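You operate a simulated robot arm through the tools that you are given. There is no shell and no other tool. Be economical: measure what you need, move in short steps, check, and stop when the job is done.

You are at the controls of a simulated two-armed robot. One attempt, no reset.

## Task
Slide the clips bag along the top of the white table behind the tool trolley until it stands next to the red holder.
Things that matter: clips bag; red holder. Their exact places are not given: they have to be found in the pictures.

It is judged by the outcome, as a careful person would: the job done as asked, and still so three seconds after it is handed in. It fails if anything else is knocked over, pushed out of place, dropped, spilled or broken.

## Robot
Two 7-joint arms with two-finger parallel grippers on one trunk, on a base that drives. Base frame: it is fixed to the floor where the robot stands at the start and does not move with it; the origin is under the middle of the robot, x ahead of it, y to its left, z up. Units: m, degrees, N and s.
The left shoulder is at the start at [0.06, 0.143, 0.926], the right one opposite. With the tool pointing down near the work surface each hand reaches from about 0.32 to 0.74 m from the robot's upright axis, wherever it stands, measured 20 degrees to its own side. Payload 1.57 kg a hand.
The TCP of each hand is the grasp point between the finger pads, 0.03 m short of the fingertips. In the tool frame z runs along the fingers and y along their closing line. Largest opening 0.11 m; finger width 0.024, thickness 0.012; the body of the gripper, 0.048 by 0.112 m, starts 0.078 m behind the TCP.
Orientation is told as [roll, pitch, yaw] about the base's x, y, z axes, in that order, counted from this pose: with the fingers straight down and closing along the base's y, the tool's x points along the base's -x, its y along +y and its z along -z.

## Interface
- The arms move only by the tool apply_moves. It takes "left_targets", "right_targets" or both (then of equal length, played together; a hand with none holds still); each is a list of rows, each a list of 7 numbers: the turn, a rotation vector about the tool's x, y, z in units of 8 degrees (1.0 is 8 degrees), then the shift along the tool's x, y, z in units of 30 mm (1.0 is 30 mm), then the finger opening in m, from 0 to 0.11. In form: [[wx, wy, wz, x, y, z, grip], ...]. A call has 1 to 8 rows; each row shifts and turns the commanded pose from where the row before left it, along the tool's axes as they then stand. A call with a number of a shift or a turn outside -1 to 1 is refused whole. Rows are played at 5 a second. More than 0.05 m and 8.6 degrees between two rows, or a gripper value outside its range, and nothing of the call is played. Where a pose cannot be reached the arm comes as near as it can. A force on the tool above 40 N (or 10 N above the force at the start of the call, whichever is more), or a blocked arm, ends the call early, and 0.2 s more pass. The fingers move at their own pace (about 0.045 m/s each) and stop on an object; they squeeze with about 30 N. The grip force told is the motor's: it shows also when the fingers shut on nothing. Time passes only in rows, and 0.2 s behind the last, so rows that do not move let the fingers close. It gives the time, the measured TCP pose, the force on the tool (base axes), the opening and the grip force at its end, in the units of the frame above (readings bear some noise).
- Cameras (640 x 400 px; columns grow to the right, rows downward): "scene" is now at [0.0425, -0.0185, 1.5306]; the picture's right is [-0.23, -0.97, 0.00], its down [-0.77, 0.18, -0.61] and it looks along [0.59, -0.14, -0.79] (base axes); focal length 283 px, centre (320, 200). "left" rides on the left gripper at [0.07, -0.016, -0.141] in its tool frame; the picture's right is [0.23, 0.97, 0.00], its down [-0.85, 0.20, -0.48] and it looks along [-0.47, 0.11, 0.88] (tool axes); focal length 222 px, centre (320, 200). "right" rides on the right gripper at [0.07, 0.016, -0.141] in its tool frame; the picture's right is [-0.23, 0.97, 0.00], its down [-0.86, -0.20, -0.48] and it looks along [-0.47, -0.11, 0.88] (tool axes); focal length 222 px, centre (320, 200).
- capture(camera): a new picture of that camera. It takes no simulated time.
- slide_trunk(by): slides the trunk up (or, below 0, down) by that many m; the arms and the scene camera ride with it, the base frame stays. It gives what a move gives, with no picture.
- drive_base(legs): drives the robot by 1 to 6 legs, each [ahead, left, turn to the left] in m, m and degrees, along the robot's own axes; the way and the turn of a leg run together, so that a leg with both is an arc; at most 1.5 m and 180 degrees a leg. The arms and the cameras ride along, it lands a little off, and it stops where it bumps. It gives what a move gives.
- head_to(pan, tilt): turns the head with the scene camera to pan (to the left, within 86 degrees either way) and tilt (down, from -29 to 69), counted from straight ahead of the robot. It gives what a move gives.
- probe_pixels(camera, pixels): there is no depth. For up to 12 entries [column, row, z] of the newest picture of that camera ("zoom" is the newest enlarged one), the place [x, y] in the base frame at which the ray of that pixel passes the height z, good to about 0.002 m. It takes no simulated time.
- close_up(camera, box): a new picture of the part [left, top, right, bottom] of that camera's present view, enlarged. It takes no simulated time.
- job_done(): hands the job in; it is judged then, once.

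Go step by step. Measure first, check grasps and placings, and put right what went wrong. The budget is 80 turns and 70 pictures, counting those below and the enlarged ones. Unless the task says otherwise, let go and move clear before handing in, and close with one line.

The tools are called as a command line: name --argument value ..., lists and objects as JSON in quotes. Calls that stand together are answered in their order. apply_moves: Moves the arms, as the interface text tells. Its arguments: {"type":"object","properties":{"left_targets":{"type":"array","items":{"type":"array","items":{"type":"number"}}},"right_targets":{"type":"array","items":{"type":"array","items":{"type":"number"}}}},"required":[]} The other tools are called the same way: slide_trunk (by) slides the trunk up or down; drive_base (legs) drives the base; head_to (pan, tilt) turns the head that bears the scene camera; capture (camera) takes a picture; probe_pixels (camera, pixels) gives the place at which the rays of pixels pass given heights; close_up (camera, box) takes an enlarged picture of a part of a camera's view; job_done () hands the job in.

At the start:

```text
clock: 0.0
left_ee_pos: [0.5224, 0.0373, 1.0456]
left_ee_rot: [0.0, -0.1, 0.0]
left_contact_force: [0.2, 0.2, 1.0]
left_opening: 0.11
left_grasp_force: 0.1
right_ee_pos: [0.4383, -0.304, 0.9794]
right_ee_rot: [-0.1, 0.0, 0.0]
right_contact_force: [0.4, 0.7, 0.3]
right_opening: 0.1101
right_grasp_force: 0.0
trunk travel left (down, up): [-0.525, 0.065]
robot x, y, heading: [-0.0017, -0.0016, -0.1]
head pan, tilt: [-13.0, 52.4]
```

scene: 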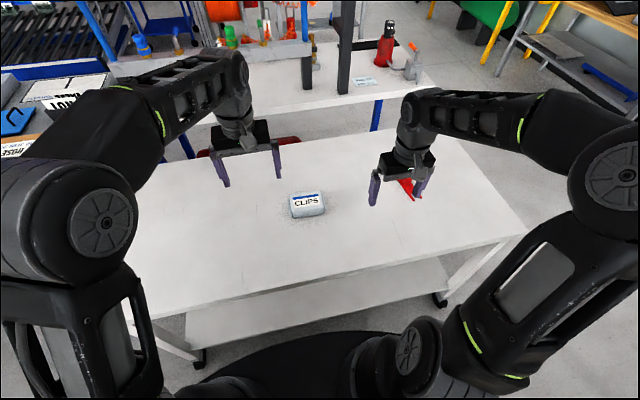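
right: 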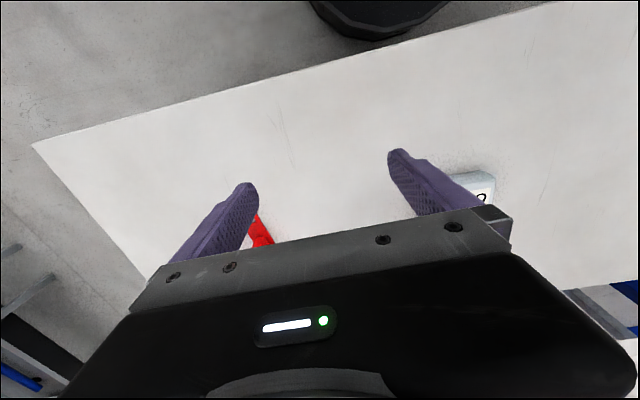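
left: 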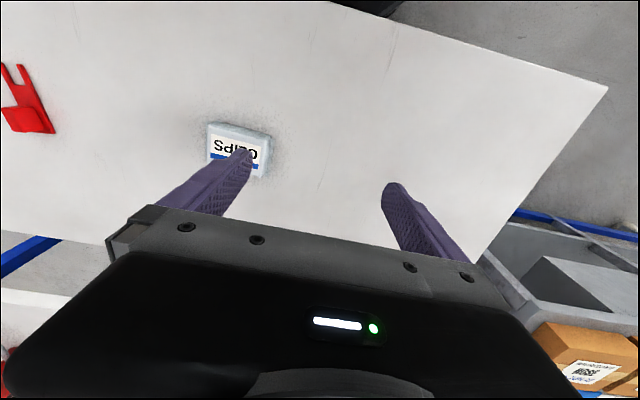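

The clips bag is at about scene pixel (307,205). A red object, probably the holder, is partly hidden behind the right fingers near (410,188). I'll enlarge both and measure them.

close_up --camera "scene" --box '[260, 140, 460, 265]'

close_up --camera "left" --box '[0, 40, 320, 240]'

probe_pixels --camera "left" --pixels '[[207, 147, 0.76], [208, 122, 0.79], [270, 135, 0.79], [262, 178, 0.76], [8, 132, 0.76], [54, 132, 0.76], [22, 64, 0.76], [3, 64, 0.76], [40, 90, 0.76], [3, 110, 0.76]]'

probe_pixels --camera "scene" --pixels '[[291, 218, 0.76], [325, 212, 0.76], [290, 195, 0.78], [320, 191, 0.78], [413, 201, 0.76], [400, 180, 0.76], [150, 312, 0.76], [525, 232, 0.76]]'

```text
3.20 times, centred on (360, 202) of scene
```

zoom: 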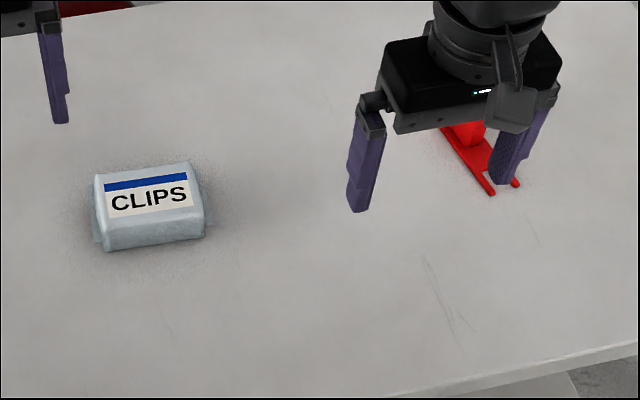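

```text
2.00 times, centred on (160, 140) of left
```

zoom: 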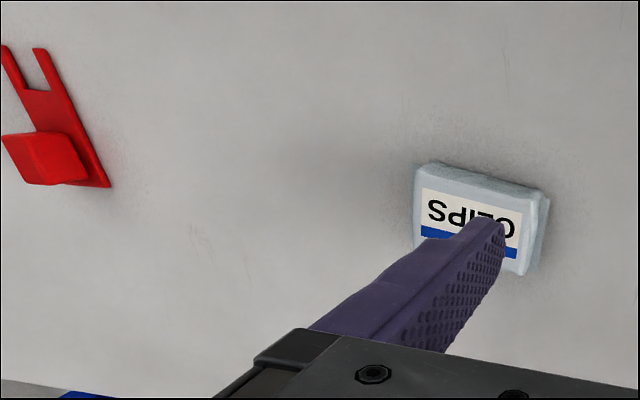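

```text
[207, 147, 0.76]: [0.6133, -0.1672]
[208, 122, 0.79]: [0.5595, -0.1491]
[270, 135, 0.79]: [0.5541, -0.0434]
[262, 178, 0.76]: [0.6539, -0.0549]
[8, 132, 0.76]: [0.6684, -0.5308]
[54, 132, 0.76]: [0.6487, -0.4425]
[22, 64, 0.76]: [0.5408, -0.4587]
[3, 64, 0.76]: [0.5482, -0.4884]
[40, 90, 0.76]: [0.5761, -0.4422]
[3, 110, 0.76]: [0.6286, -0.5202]
```

```text
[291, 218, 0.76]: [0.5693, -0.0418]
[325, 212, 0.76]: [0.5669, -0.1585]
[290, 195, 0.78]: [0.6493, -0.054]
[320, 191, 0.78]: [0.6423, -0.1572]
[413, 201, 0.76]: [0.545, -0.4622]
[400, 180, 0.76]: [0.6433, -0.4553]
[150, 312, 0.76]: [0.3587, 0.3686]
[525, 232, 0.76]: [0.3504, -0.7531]
```

The bag sits at about x 0.57–0.65, y −0.158 to −0.042, and the red holder's near edge is at about y −0.443. I'll push with the right hand from the bag's +y side, using two spread fingers. First I'll move the left hand out of the way and turn the right one.

apply_moves --left_targets '[[0, 0, 0, 0, 1, 0, 0.11], [0, 0, 0, 0, 1, 0, 0.11], [0, 0, 0, 0, 1, 0, 0.11], [0, 0, 0, 0, 1, 0, 0.11], [0, 0, 0, 0, 1, 0, 0.11], [0, 0, 0, 0, 1, 0, 0.11], [0, 0, 0, 0, 1, 0, 0.11], [0, 0, 0, 0, 1, 0, 0.11]]' --right_targets '[[0, 0, 1, 0, 0, 0, 0.05], [0, 0, 1, 0, 0, 0, 0.05], [0, 0, 1, 0, 0, 0, 0.05], [0, 0, 1, 0, 0, 0, 0.05], [0, 0, 1, 0, 0, 0, 0.05], [0, 0, 1, 0, 0, 0, 0.05], [0, 0, 1, 0, 0, 0, 0.05], [0, 0, 1, 0, 0, 0, 0.05]]'

apply_moves --right_targets '[[0, 0, 1, 0, 0, 0, 0.05], [0, 0, 1, 0, 0, 0, 0.05], [0, 0, 1, 0, 0, 0, 0.05], [0, 0, 0.25, 0, 0, 0, 0.05]]'

```text
clock: 1.8
left_ee_pos: [0.5216, 0.277, 1.0458]
left_ee_rot: [0.0, 0.0, 0.1]
left_contact_force: [0.7, -0.3, -0.3]
left_opening: 0.11
left_grasp_force: 0.0
right_ee_pos: [0.4377, -0.3045, 0.9794]
right_ee_rot: [0.0, 0.0, -64.2]
right_contact_force: [0.0, -0.2, -0.1]
right_opening: 0.0499
right_grasp_force: 0.0
trunk travel left (down, up): [-0.525, 0.065]
robot x, y, heading: [-0.0012, 0.0005, 0.1]
head pan, tilt: [-13.0, 52.4]
```

```text
clock: 2.8
left_ee_pos: [0.5219, 0.2769, 1.0459]
left_ee_rot: [0.0, -0.1, 0.0]
left_contact_force: [0.5, -0.8, -0.1]
left_opening: 0.1104
left_grasp_force: 0.1
right_ee_pos: [0.4373, -0.3038, 0.9793]
right_ee_rot: [0.1, -0.1, -90.1]
right_contact_force: [-0.1, -0.7, 0.7]
right_opening: 0.0498
right_grasp_force: 0.0
trunk travel left (down, up): [-0.525, 0.065]
robot x, y, heading: [0.0009, -0.0002, -0.2]
head pan, tilt: [-13.0, 52.4]
```

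The right hand is turned, so its tool x now points along +y and its tool y along +x. Next I'll carry it over to the +y side of the bag, staying high.

apply_moves --right_targets '[[0, 0, 0, 1, 0.7, 0, 0.05], [0, 0, 0, 1, 0.7, 0, 0.05], [0, 0, 0, 1, 0.7, 0, 0.05], [0, 0, 0, 1, 0.7, 0, 0.05], [0, 0, 0, 1, 0.7, 0, 0.05], [0, 0, 0, 1, 0.7, 0, 0.05], [0, 0, 0, 1, 0.7, 0, 0.05], [0, 0, 0, 1, 0.7, 0, 0.05]]'

apply_moves --right_targets '[[0, 0, 0, 1, 0, 0, 0.05], [0, 0, 0, 1, 0, 0, 0.05], [0, 0, 0, 0.7, 0, 0, 0.05], [0, 0, 0, 0, 0, 1, 0.05], [0, 0, 0, 0, 0, 1, 0.05]]'

capture --camera "scene"

capture --camera "right"

```text
clock: 4.6
left_ee_pos: [0.5226, 0.2771, 1.0457]
left_ee_rot: [0.1, 0.0, 0.0]
left_contact_force: [0.1, 0.2, 0.6]
left_opening: 0.1101
left_grasp_force: 0.0
right_ee_pos: [0.6059, -0.0626, 0.9784]
right_ee_rot: [0.0, 0.1, -90.0]
right_contact_force: [0.0, -0.8, -1.1]
right_opening: 0.05
right_grasp_force: 0.0
trunk travel left (down, up): [-0.525, 0.065]
robot x, y, heading: [0.0039, 0.0017, 0.0]
head pan, tilt: [-13.0, 52.4]
```

```text
clock: 5.8
left_ee_pos: [0.5224, 0.2774, 1.0457]
left_ee_rot: [0.0, 0.0, 0.0]
left_contact_force: [0.1, 0.2, -0.5]
left_opening: 0.1101
left_grasp_force: 0.0
right_ee_pos: [0.6052, 0.0182, 0.9185]
right_ee_rot: [-0.1, 0.0, -90.0]
right_contact_force: [-0.9, -0.7, -0.7]
right_opening: 0.0502
right_grasp_force: 0.0
trunk travel left (down, up): [-0.525, 0.065]
robot x, y, heading: [0.0005, 0.0011, -0.1]
head pan, tilt: [-13.0, 52.4]
```

```text
64 pictures are left
```

scene: 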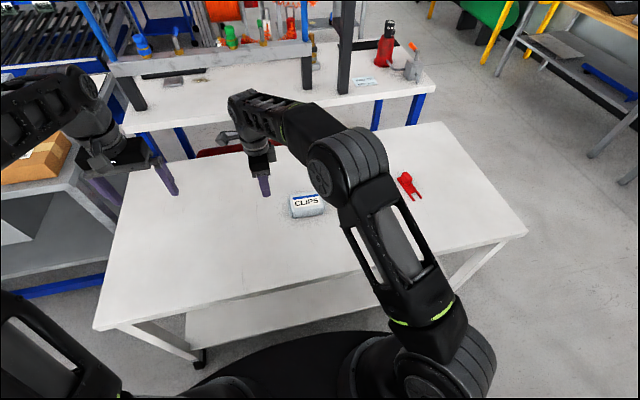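

```text
63 pictures are left
```

right: 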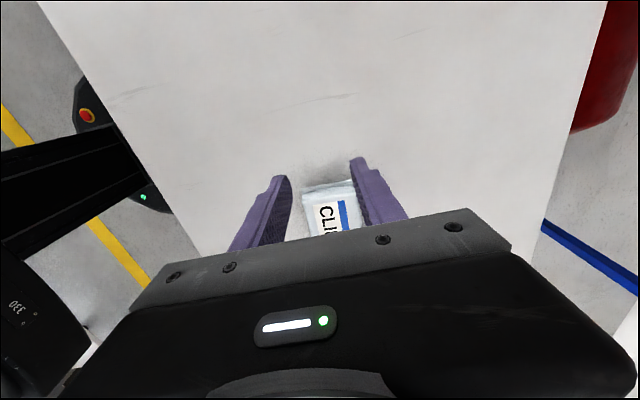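

The red holder is now fully visible at (408,186) in the scene picture. I'll measure both objects precisely.

close_up --camera "scene" --box '[270, 150, 450, 240]'

```text
3.56 times, centred on (360, 195) of scene
```

zoom: 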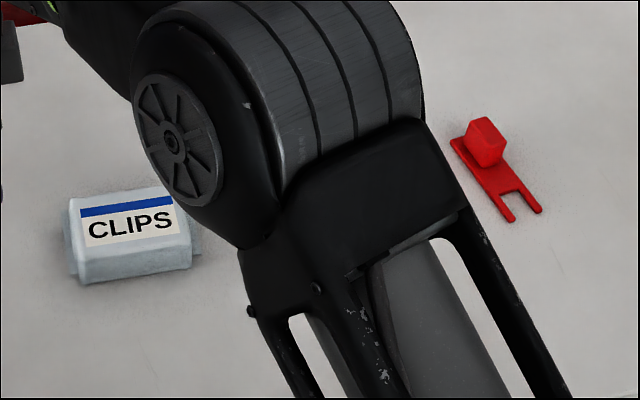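

probe_pixels --camera "zoom" --pixels '[[450, 140, 0.765], [511, 222, 0.765], [541, 211, 0.765], [486, 166, 0.765], [80, 285, 0.765], [190, 267, 0.765], [69, 200, 0.8], [190, 262, 0.765], [85, 258, 0.79], [200, 255, 0.76], [70, 275, 0.765]]'

```text
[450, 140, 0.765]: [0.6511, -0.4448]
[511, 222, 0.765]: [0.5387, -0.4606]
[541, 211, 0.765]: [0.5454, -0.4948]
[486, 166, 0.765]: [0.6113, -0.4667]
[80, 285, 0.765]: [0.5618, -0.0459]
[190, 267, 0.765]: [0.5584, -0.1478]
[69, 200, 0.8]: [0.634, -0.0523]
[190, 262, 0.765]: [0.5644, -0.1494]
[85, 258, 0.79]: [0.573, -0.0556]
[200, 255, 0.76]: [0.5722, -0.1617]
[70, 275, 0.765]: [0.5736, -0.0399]
```

Holder near edge: y −0.445 to −0.461. The bag is centred near (0.603, −0.10). I'll lower the fingers behind it, with the tips about 6 mm above the table.

apply_moves --right_targets '[[0, 0, 0, 0, 0, 1, 0.05], [0, 0, 0, 0, 0, 1, 0.05], [0, 0, 0, 0, 0, 1, 0.05], [0, 0, 0, 0, 0, 0.5, 0.05], [0, 0, 0, 0, 0, 0.4, 0.05], [0, 0, 0, 0, 0, 0, 0.05]]'

capture --camera "right"

close_up --camera "scene" --box '[200, 130, 360, 230]'

```text
clock: 7.2
left_ee_pos: [0.5218, 0.2779, 1.0471]
left_ee_rot: [0.1, 0.0, 0.0]
left_contact_force: [0.3, 0.0, 0.1]
left_opening: 0.1102
left_grasp_force: 0.0
right_ee_pos: [0.605, 0.017, 0.802]
right_ee_rot: [0.0, 0.0, -90.0]
right_contact_force: [0.3, 0.9, 0.0]
right_opening: 0.05
right_grasp_force: 0.0
trunk travel left (down, up): [-0.525, 0.065]
robot x, y, heading: [0.0014, -0.0021, -0.1]
head pan, tilt: [-13.0, 52.4]
```

```text
61 pictures are left
```

right: 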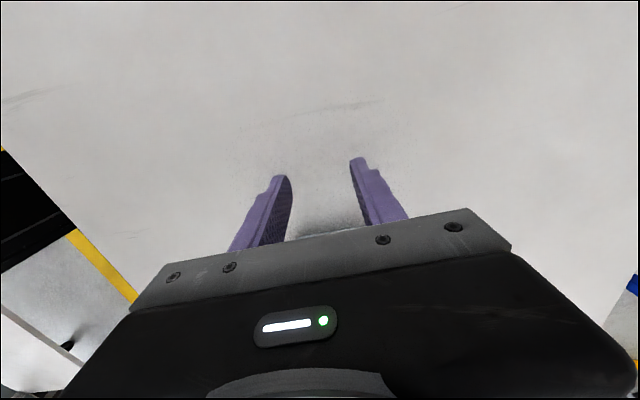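

```text
4.00 times, centred on (280, 180) of scene
```

zoom: 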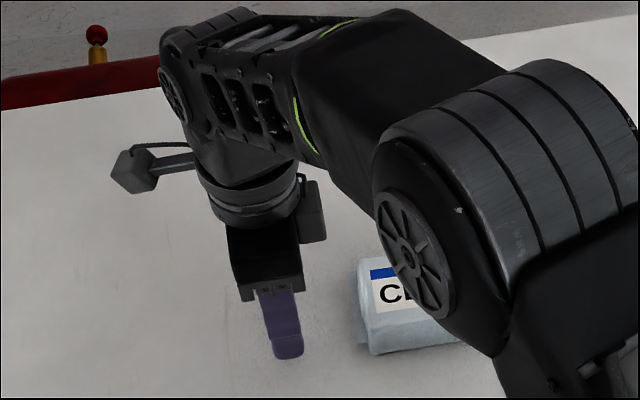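

The fingers are down, with a clear gap to the bag. I'll lower 4 mm more and start pushing slowly along −y.

apply_moves --right_targets '[[0, 0, 0, 0, 0, 0.13, 0.05], [0, 0, 0, -0.5, 0, 0, 0.05], [0, 0, 0, -0.5, 0, 0, 0.05], [0, 0, 0, -0.5, 0, 0, 0.05], [0, 0, 0, -0.4, 0, 0, 0.05], [0, 0, 0, -0.4, 0, 0, 0.05], [0, 0, 0, -0.4, 0, 0, 0.05], [0, 0, 0, -0.4, 0, 0, 0.05]]'

capture --camera "scene"

capture --camera "left"

```text
clock: 9.0
left_ee_pos: [0.5217, 0.2759, 1.0465]
left_ee_rot: [-0.1, 0.0, 0.0]
left_contact_force: [1.1, -0.4, -0.1]
left_opening: 0.1098
left_grasp_force: 0.0
right_ee_pos: [0.605, -0.0757, 0.7977]
right_ee_rot: [0.0, 0.0, -90.0]
right_contact_force: [0.7, -0.8, 0.1]
right_opening: 0.0502
right_grasp_force: 0.1
trunk travel left (down, up): [-0.525, 0.065]
robot x, y, heading: [-0.0009, -0.004, 0.0]
head pan, tilt: [-13.0, 52.4]
```

```text
59 pictures are left
```

scene: 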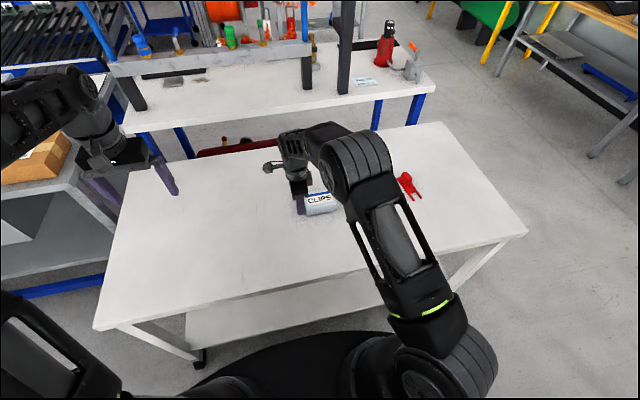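

```text
58 pictures are left
```

left: 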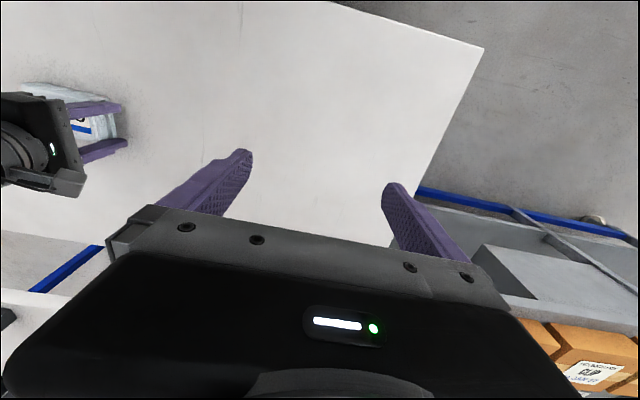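

The bag is sliding straight, with both fingers behind it. I'll keep pushing.

apply_moves --right_targets '[[0, 0, 0, -0.4, 0, 0, 0.05], [0, 0, 0, -0.4, 0, 0, 0.05], [0, 0, 0, -0.4, 0, 0, 0.05], [0, 0, 0, -0.4, 0, 0, 0.05], [0, 0, 0, -0.4, 0, 0, 0.05], [0, 0, 0, -0.4, 0, 0, 0.05], [0, 0, 0, -0.4, 0, 0, 0.05], [0, 0, 0, -0.4, 0, 0, 0.05]]'

close_up --camera "scene" --box '[270, 150, 450, 240]'

capture --camera "right"

```text
clock: 10.8
left_ee_pos: [0.5223, 0.2767, 1.0459]
left_ee_rot: [-0.1, 0.0, -0.1]
left_contact_force: [-0.7, -0.2, 0.0]
left_opening: 0.1099
left_grasp_force: 0.0
right_ee_pos: [0.605, -0.1719, 0.7975]
right_ee_rot: [0.0, 0.0, -90.0]
right_contact_force: [1.0, 0.1, 0.4]
right_opening: 0.0499
right_grasp_force: 0.0
trunk travel left (down, up): [-0.525, 0.065]
robot x, y, heading: [-0.0029, -0.0004, 0.0]
head pan, tilt: [-13.0, 52.4]
```

```text
3.56 times, centred on (360, 195) of scene
```

zoom: 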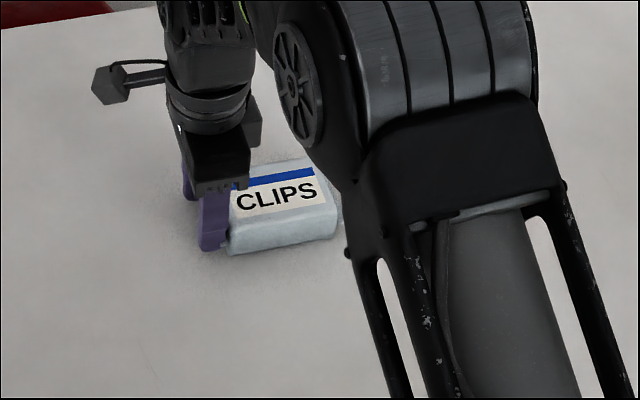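

```text
56 pictures are left
```

right: 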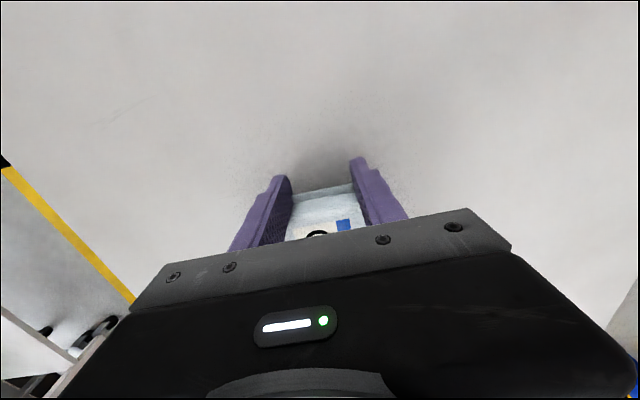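

Still sliding straight. I'll measure the bag's far edge, at zoom pixel (337,238), and its near edge.

probe_pixels --camera "zoom" --pixels '[[337, 237, 0.765], [342, 222, 0.765], [230, 255, 0.765], [328, 183, 0.8]]'

```text
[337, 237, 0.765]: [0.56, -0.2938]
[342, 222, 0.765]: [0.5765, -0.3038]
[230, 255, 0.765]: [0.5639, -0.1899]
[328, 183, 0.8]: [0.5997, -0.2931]
```

The far edge is at y ≈ −0.304, which is TCP y −0.132. For a gap of about 15 mm to the holder I need the TCP at y ≈ −0.298. I'll push 0.096 m and check again.

apply_moves --right_targets '[[0, 0, 0, -0.4, 0, 0, 0.05], [0, 0, 0, -0.4, 0, 0, 0.05], [0, 0, 0, -0.4, 0, 0, 0.05], [0, 0, 0, -0.4, 0, 0, 0.05], [0, 0, 0, -0.4, 0, 0, 0.05], [0, 0, 0, -0.4, 0, 0, 0.05], [0, 0, 0, -0.4, 0, 0, 0.05], [0, 0, 0, -0.4, 0, 0, 0.05]]'

close_up --camera "scene" --box '[290, 140, 450, 240]'

```text
clock: 12.6
left_ee_pos: [0.5215, 0.277, 1.0458]
left_ee_rot: [0.0, 0.0, -0.1]
left_contact_force: [0.7, 0.7, -0.5]
left_opening: 0.11
left_grasp_force: 0.1
right_ee_pos: [0.6054, -0.2687, 0.7978]
right_ee_rot: [0.0, -0.1, -90.0]
right_contact_force: [-0.3, 0.4, 0.6]
right_opening: 0.0501
right_grasp_force: 0.0
trunk travel left (down, up): [-0.525, 0.065]
robot x, y, heading: [-0.0034, -0.0026, 0.0]
head pan, tilt: [-13.0, 52.4]
```

```text
4.00 times, centred on (370, 190) of scene
```

zoom: 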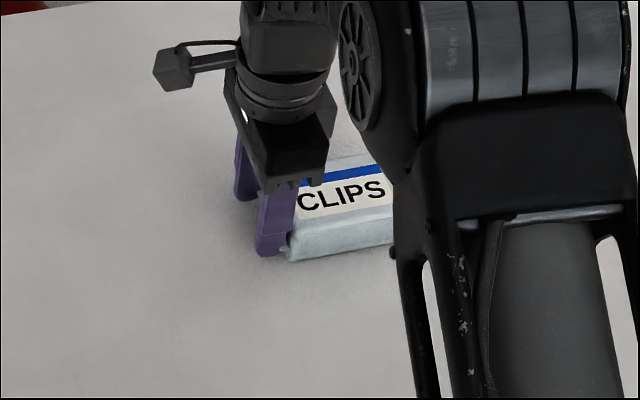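

The forearm now hides the gap. I'll push 24 mm more, back off along +y, raise the hand and check.

apply_moves --right_targets '[[0, 0, 0, -0.3, 0, 0, 0.05], [0, 0, 0, -0.3, 0, 0, 0.05], [0, 0, 0, -0.2, 0, 0, 0.05], [0, 0, 0, 0, 0, 0, 0.05], [0, 0, 0, 0.5, 0, 0, 0.05], [0, 0, 0, 1, 0, 0, 0.05], [0, 0, 0, 1, 0, 0, 0.05], [0, 0, 0, 1, 0, 0, 0.05]]'

apply_moves --right_targets '[[0, 0, 0, 1, 0, 0, 0.05], [0, 0, 0, 1, 0, 0, 0.05], [0, 0, 0, 1, 0, 0, 0.05], [0, 0, 0, 1, 0, 0, 0.05], [0, 0, 0, 1, 0, 0, 0.05], [0, 0, 0, 1, 0, 0, 0.05], [0, 0, 0, 0, 0, 0, 0.05]]'

close_up --camera "scene" --box '[310, 140, 470, 240]'

```text
clock: 14.4
left_ee_pos: [0.5222, 0.2769, 1.0455]
left_ee_rot: [0.0, 0.1, 0.0]
left_contact_force: [0.1, 0.4, 0.2]
left_opening: 0.1101
left_grasp_force: 0.0
right_ee_pos: [0.606, -0.186, 0.7983]
right_ee_rot: [0.0, -0.1, -89.9]
right_contact_force: [-0.4, -0.5, 0.1]
right_opening: 0.05
right_grasp_force: 0.1
trunk travel left (down, up): [-0.525, 0.065]
robot x, y, heading: [0.0007, -0.0007, -0.2]
head pan, tilt: [-13.0, 52.4]
```

```text
clock: 16.0
left_ee_pos: [0.5214, 0.2759, 1.0462]
left_ee_rot: [0.0, 0.0, 0.1]
left_contact_force: [-0.2, -0.9, 0.3]
left_opening: 0.11
left_grasp_force: 0.1
right_ee_pos: [0.6049, -0.0068, 0.7974]
right_ee_rot: [0.0, 0.0, -90.1]
right_contact_force: [0.2, 0.7, 0.3]
right_opening: 0.0502
right_grasp_force: 0.1
trunk travel left (down, up): [-0.525, 0.065]
robot x, y, heading: [0.0003, 0.0012, 0.1]
head pan, tilt: [-13.0, 52.4]
```

```text
4.00 times, centred on (390, 190) of scene
```

zoom: 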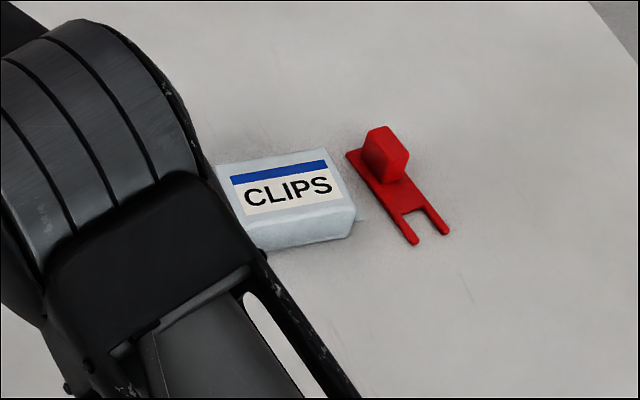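

probe_pixels --camera "zoom" --pixels '[[366, 218, 0.763], [349, 238, 0.765], [356, 208, 0.785], [346, 156, 0.765], [410, 243, 0.765], [375, 197, 0.765], [342, 152, 0.79]]'

```text
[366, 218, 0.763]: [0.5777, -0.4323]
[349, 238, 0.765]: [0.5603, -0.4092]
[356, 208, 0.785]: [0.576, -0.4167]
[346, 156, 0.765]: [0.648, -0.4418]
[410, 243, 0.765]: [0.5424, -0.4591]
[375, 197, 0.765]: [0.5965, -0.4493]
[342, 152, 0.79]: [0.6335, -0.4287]
```

The bag's edge is at y ≈ −0.43 and the holder's edge is at −0.445 to −0.455, so the gap is about 2 cm. The holder hasn't moved and the bag is flat and square. I'll lift the hand clear and take a last look.

apply_moves --right_targets '[[0, 0, 0, 0, 0, -1, 0.05], [0, 0, 0, 0, 0, -1, 0.05], [0, 0, 0, 0, 0, -1, 0.05], [0, 0, 0, 0, 0, -1, 0.05], [0, 0, 0, 0, 0, -1, 0.05]]'

capture --camera "scene"

```text
clock: 17.2
left_ee_pos: [0.5225, 0.277, 1.0453]
left_ee_rot: [0.0, 0.0, 0.1]
left_contact_force: [-0.5, -0.2, -0.8]
left_opening: 0.1101
left_grasp_force: 0.1
right_ee_pos: [0.6052, -0.0058, 0.9481]
right_ee_rot: [0.0, 0.0, -90.0]
right_contact_force: [-0.1, 0.1, 0.1]
right_opening: 0.0499
right_grasp_force: 0.1
trunk travel left (down, up): [-0.525, 0.065]
robot x, y, heading: [0.0007, -0.0, -0.1]
head pan, tilt: [-13.0, 52.4]
```

```text
53 pictures are left
```

scene: 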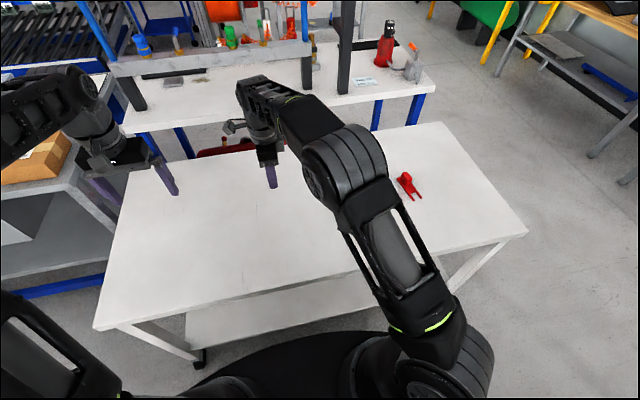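

The bag is hidden behind the raised arm, the holder is still at (408,186), and the hand is clear with no contact force. I'm handing in.

job_done

```text
The job is handed in.
```

I slid the clips bag along the white table, and it now stands about 2 cm from the red holder, which did not move.
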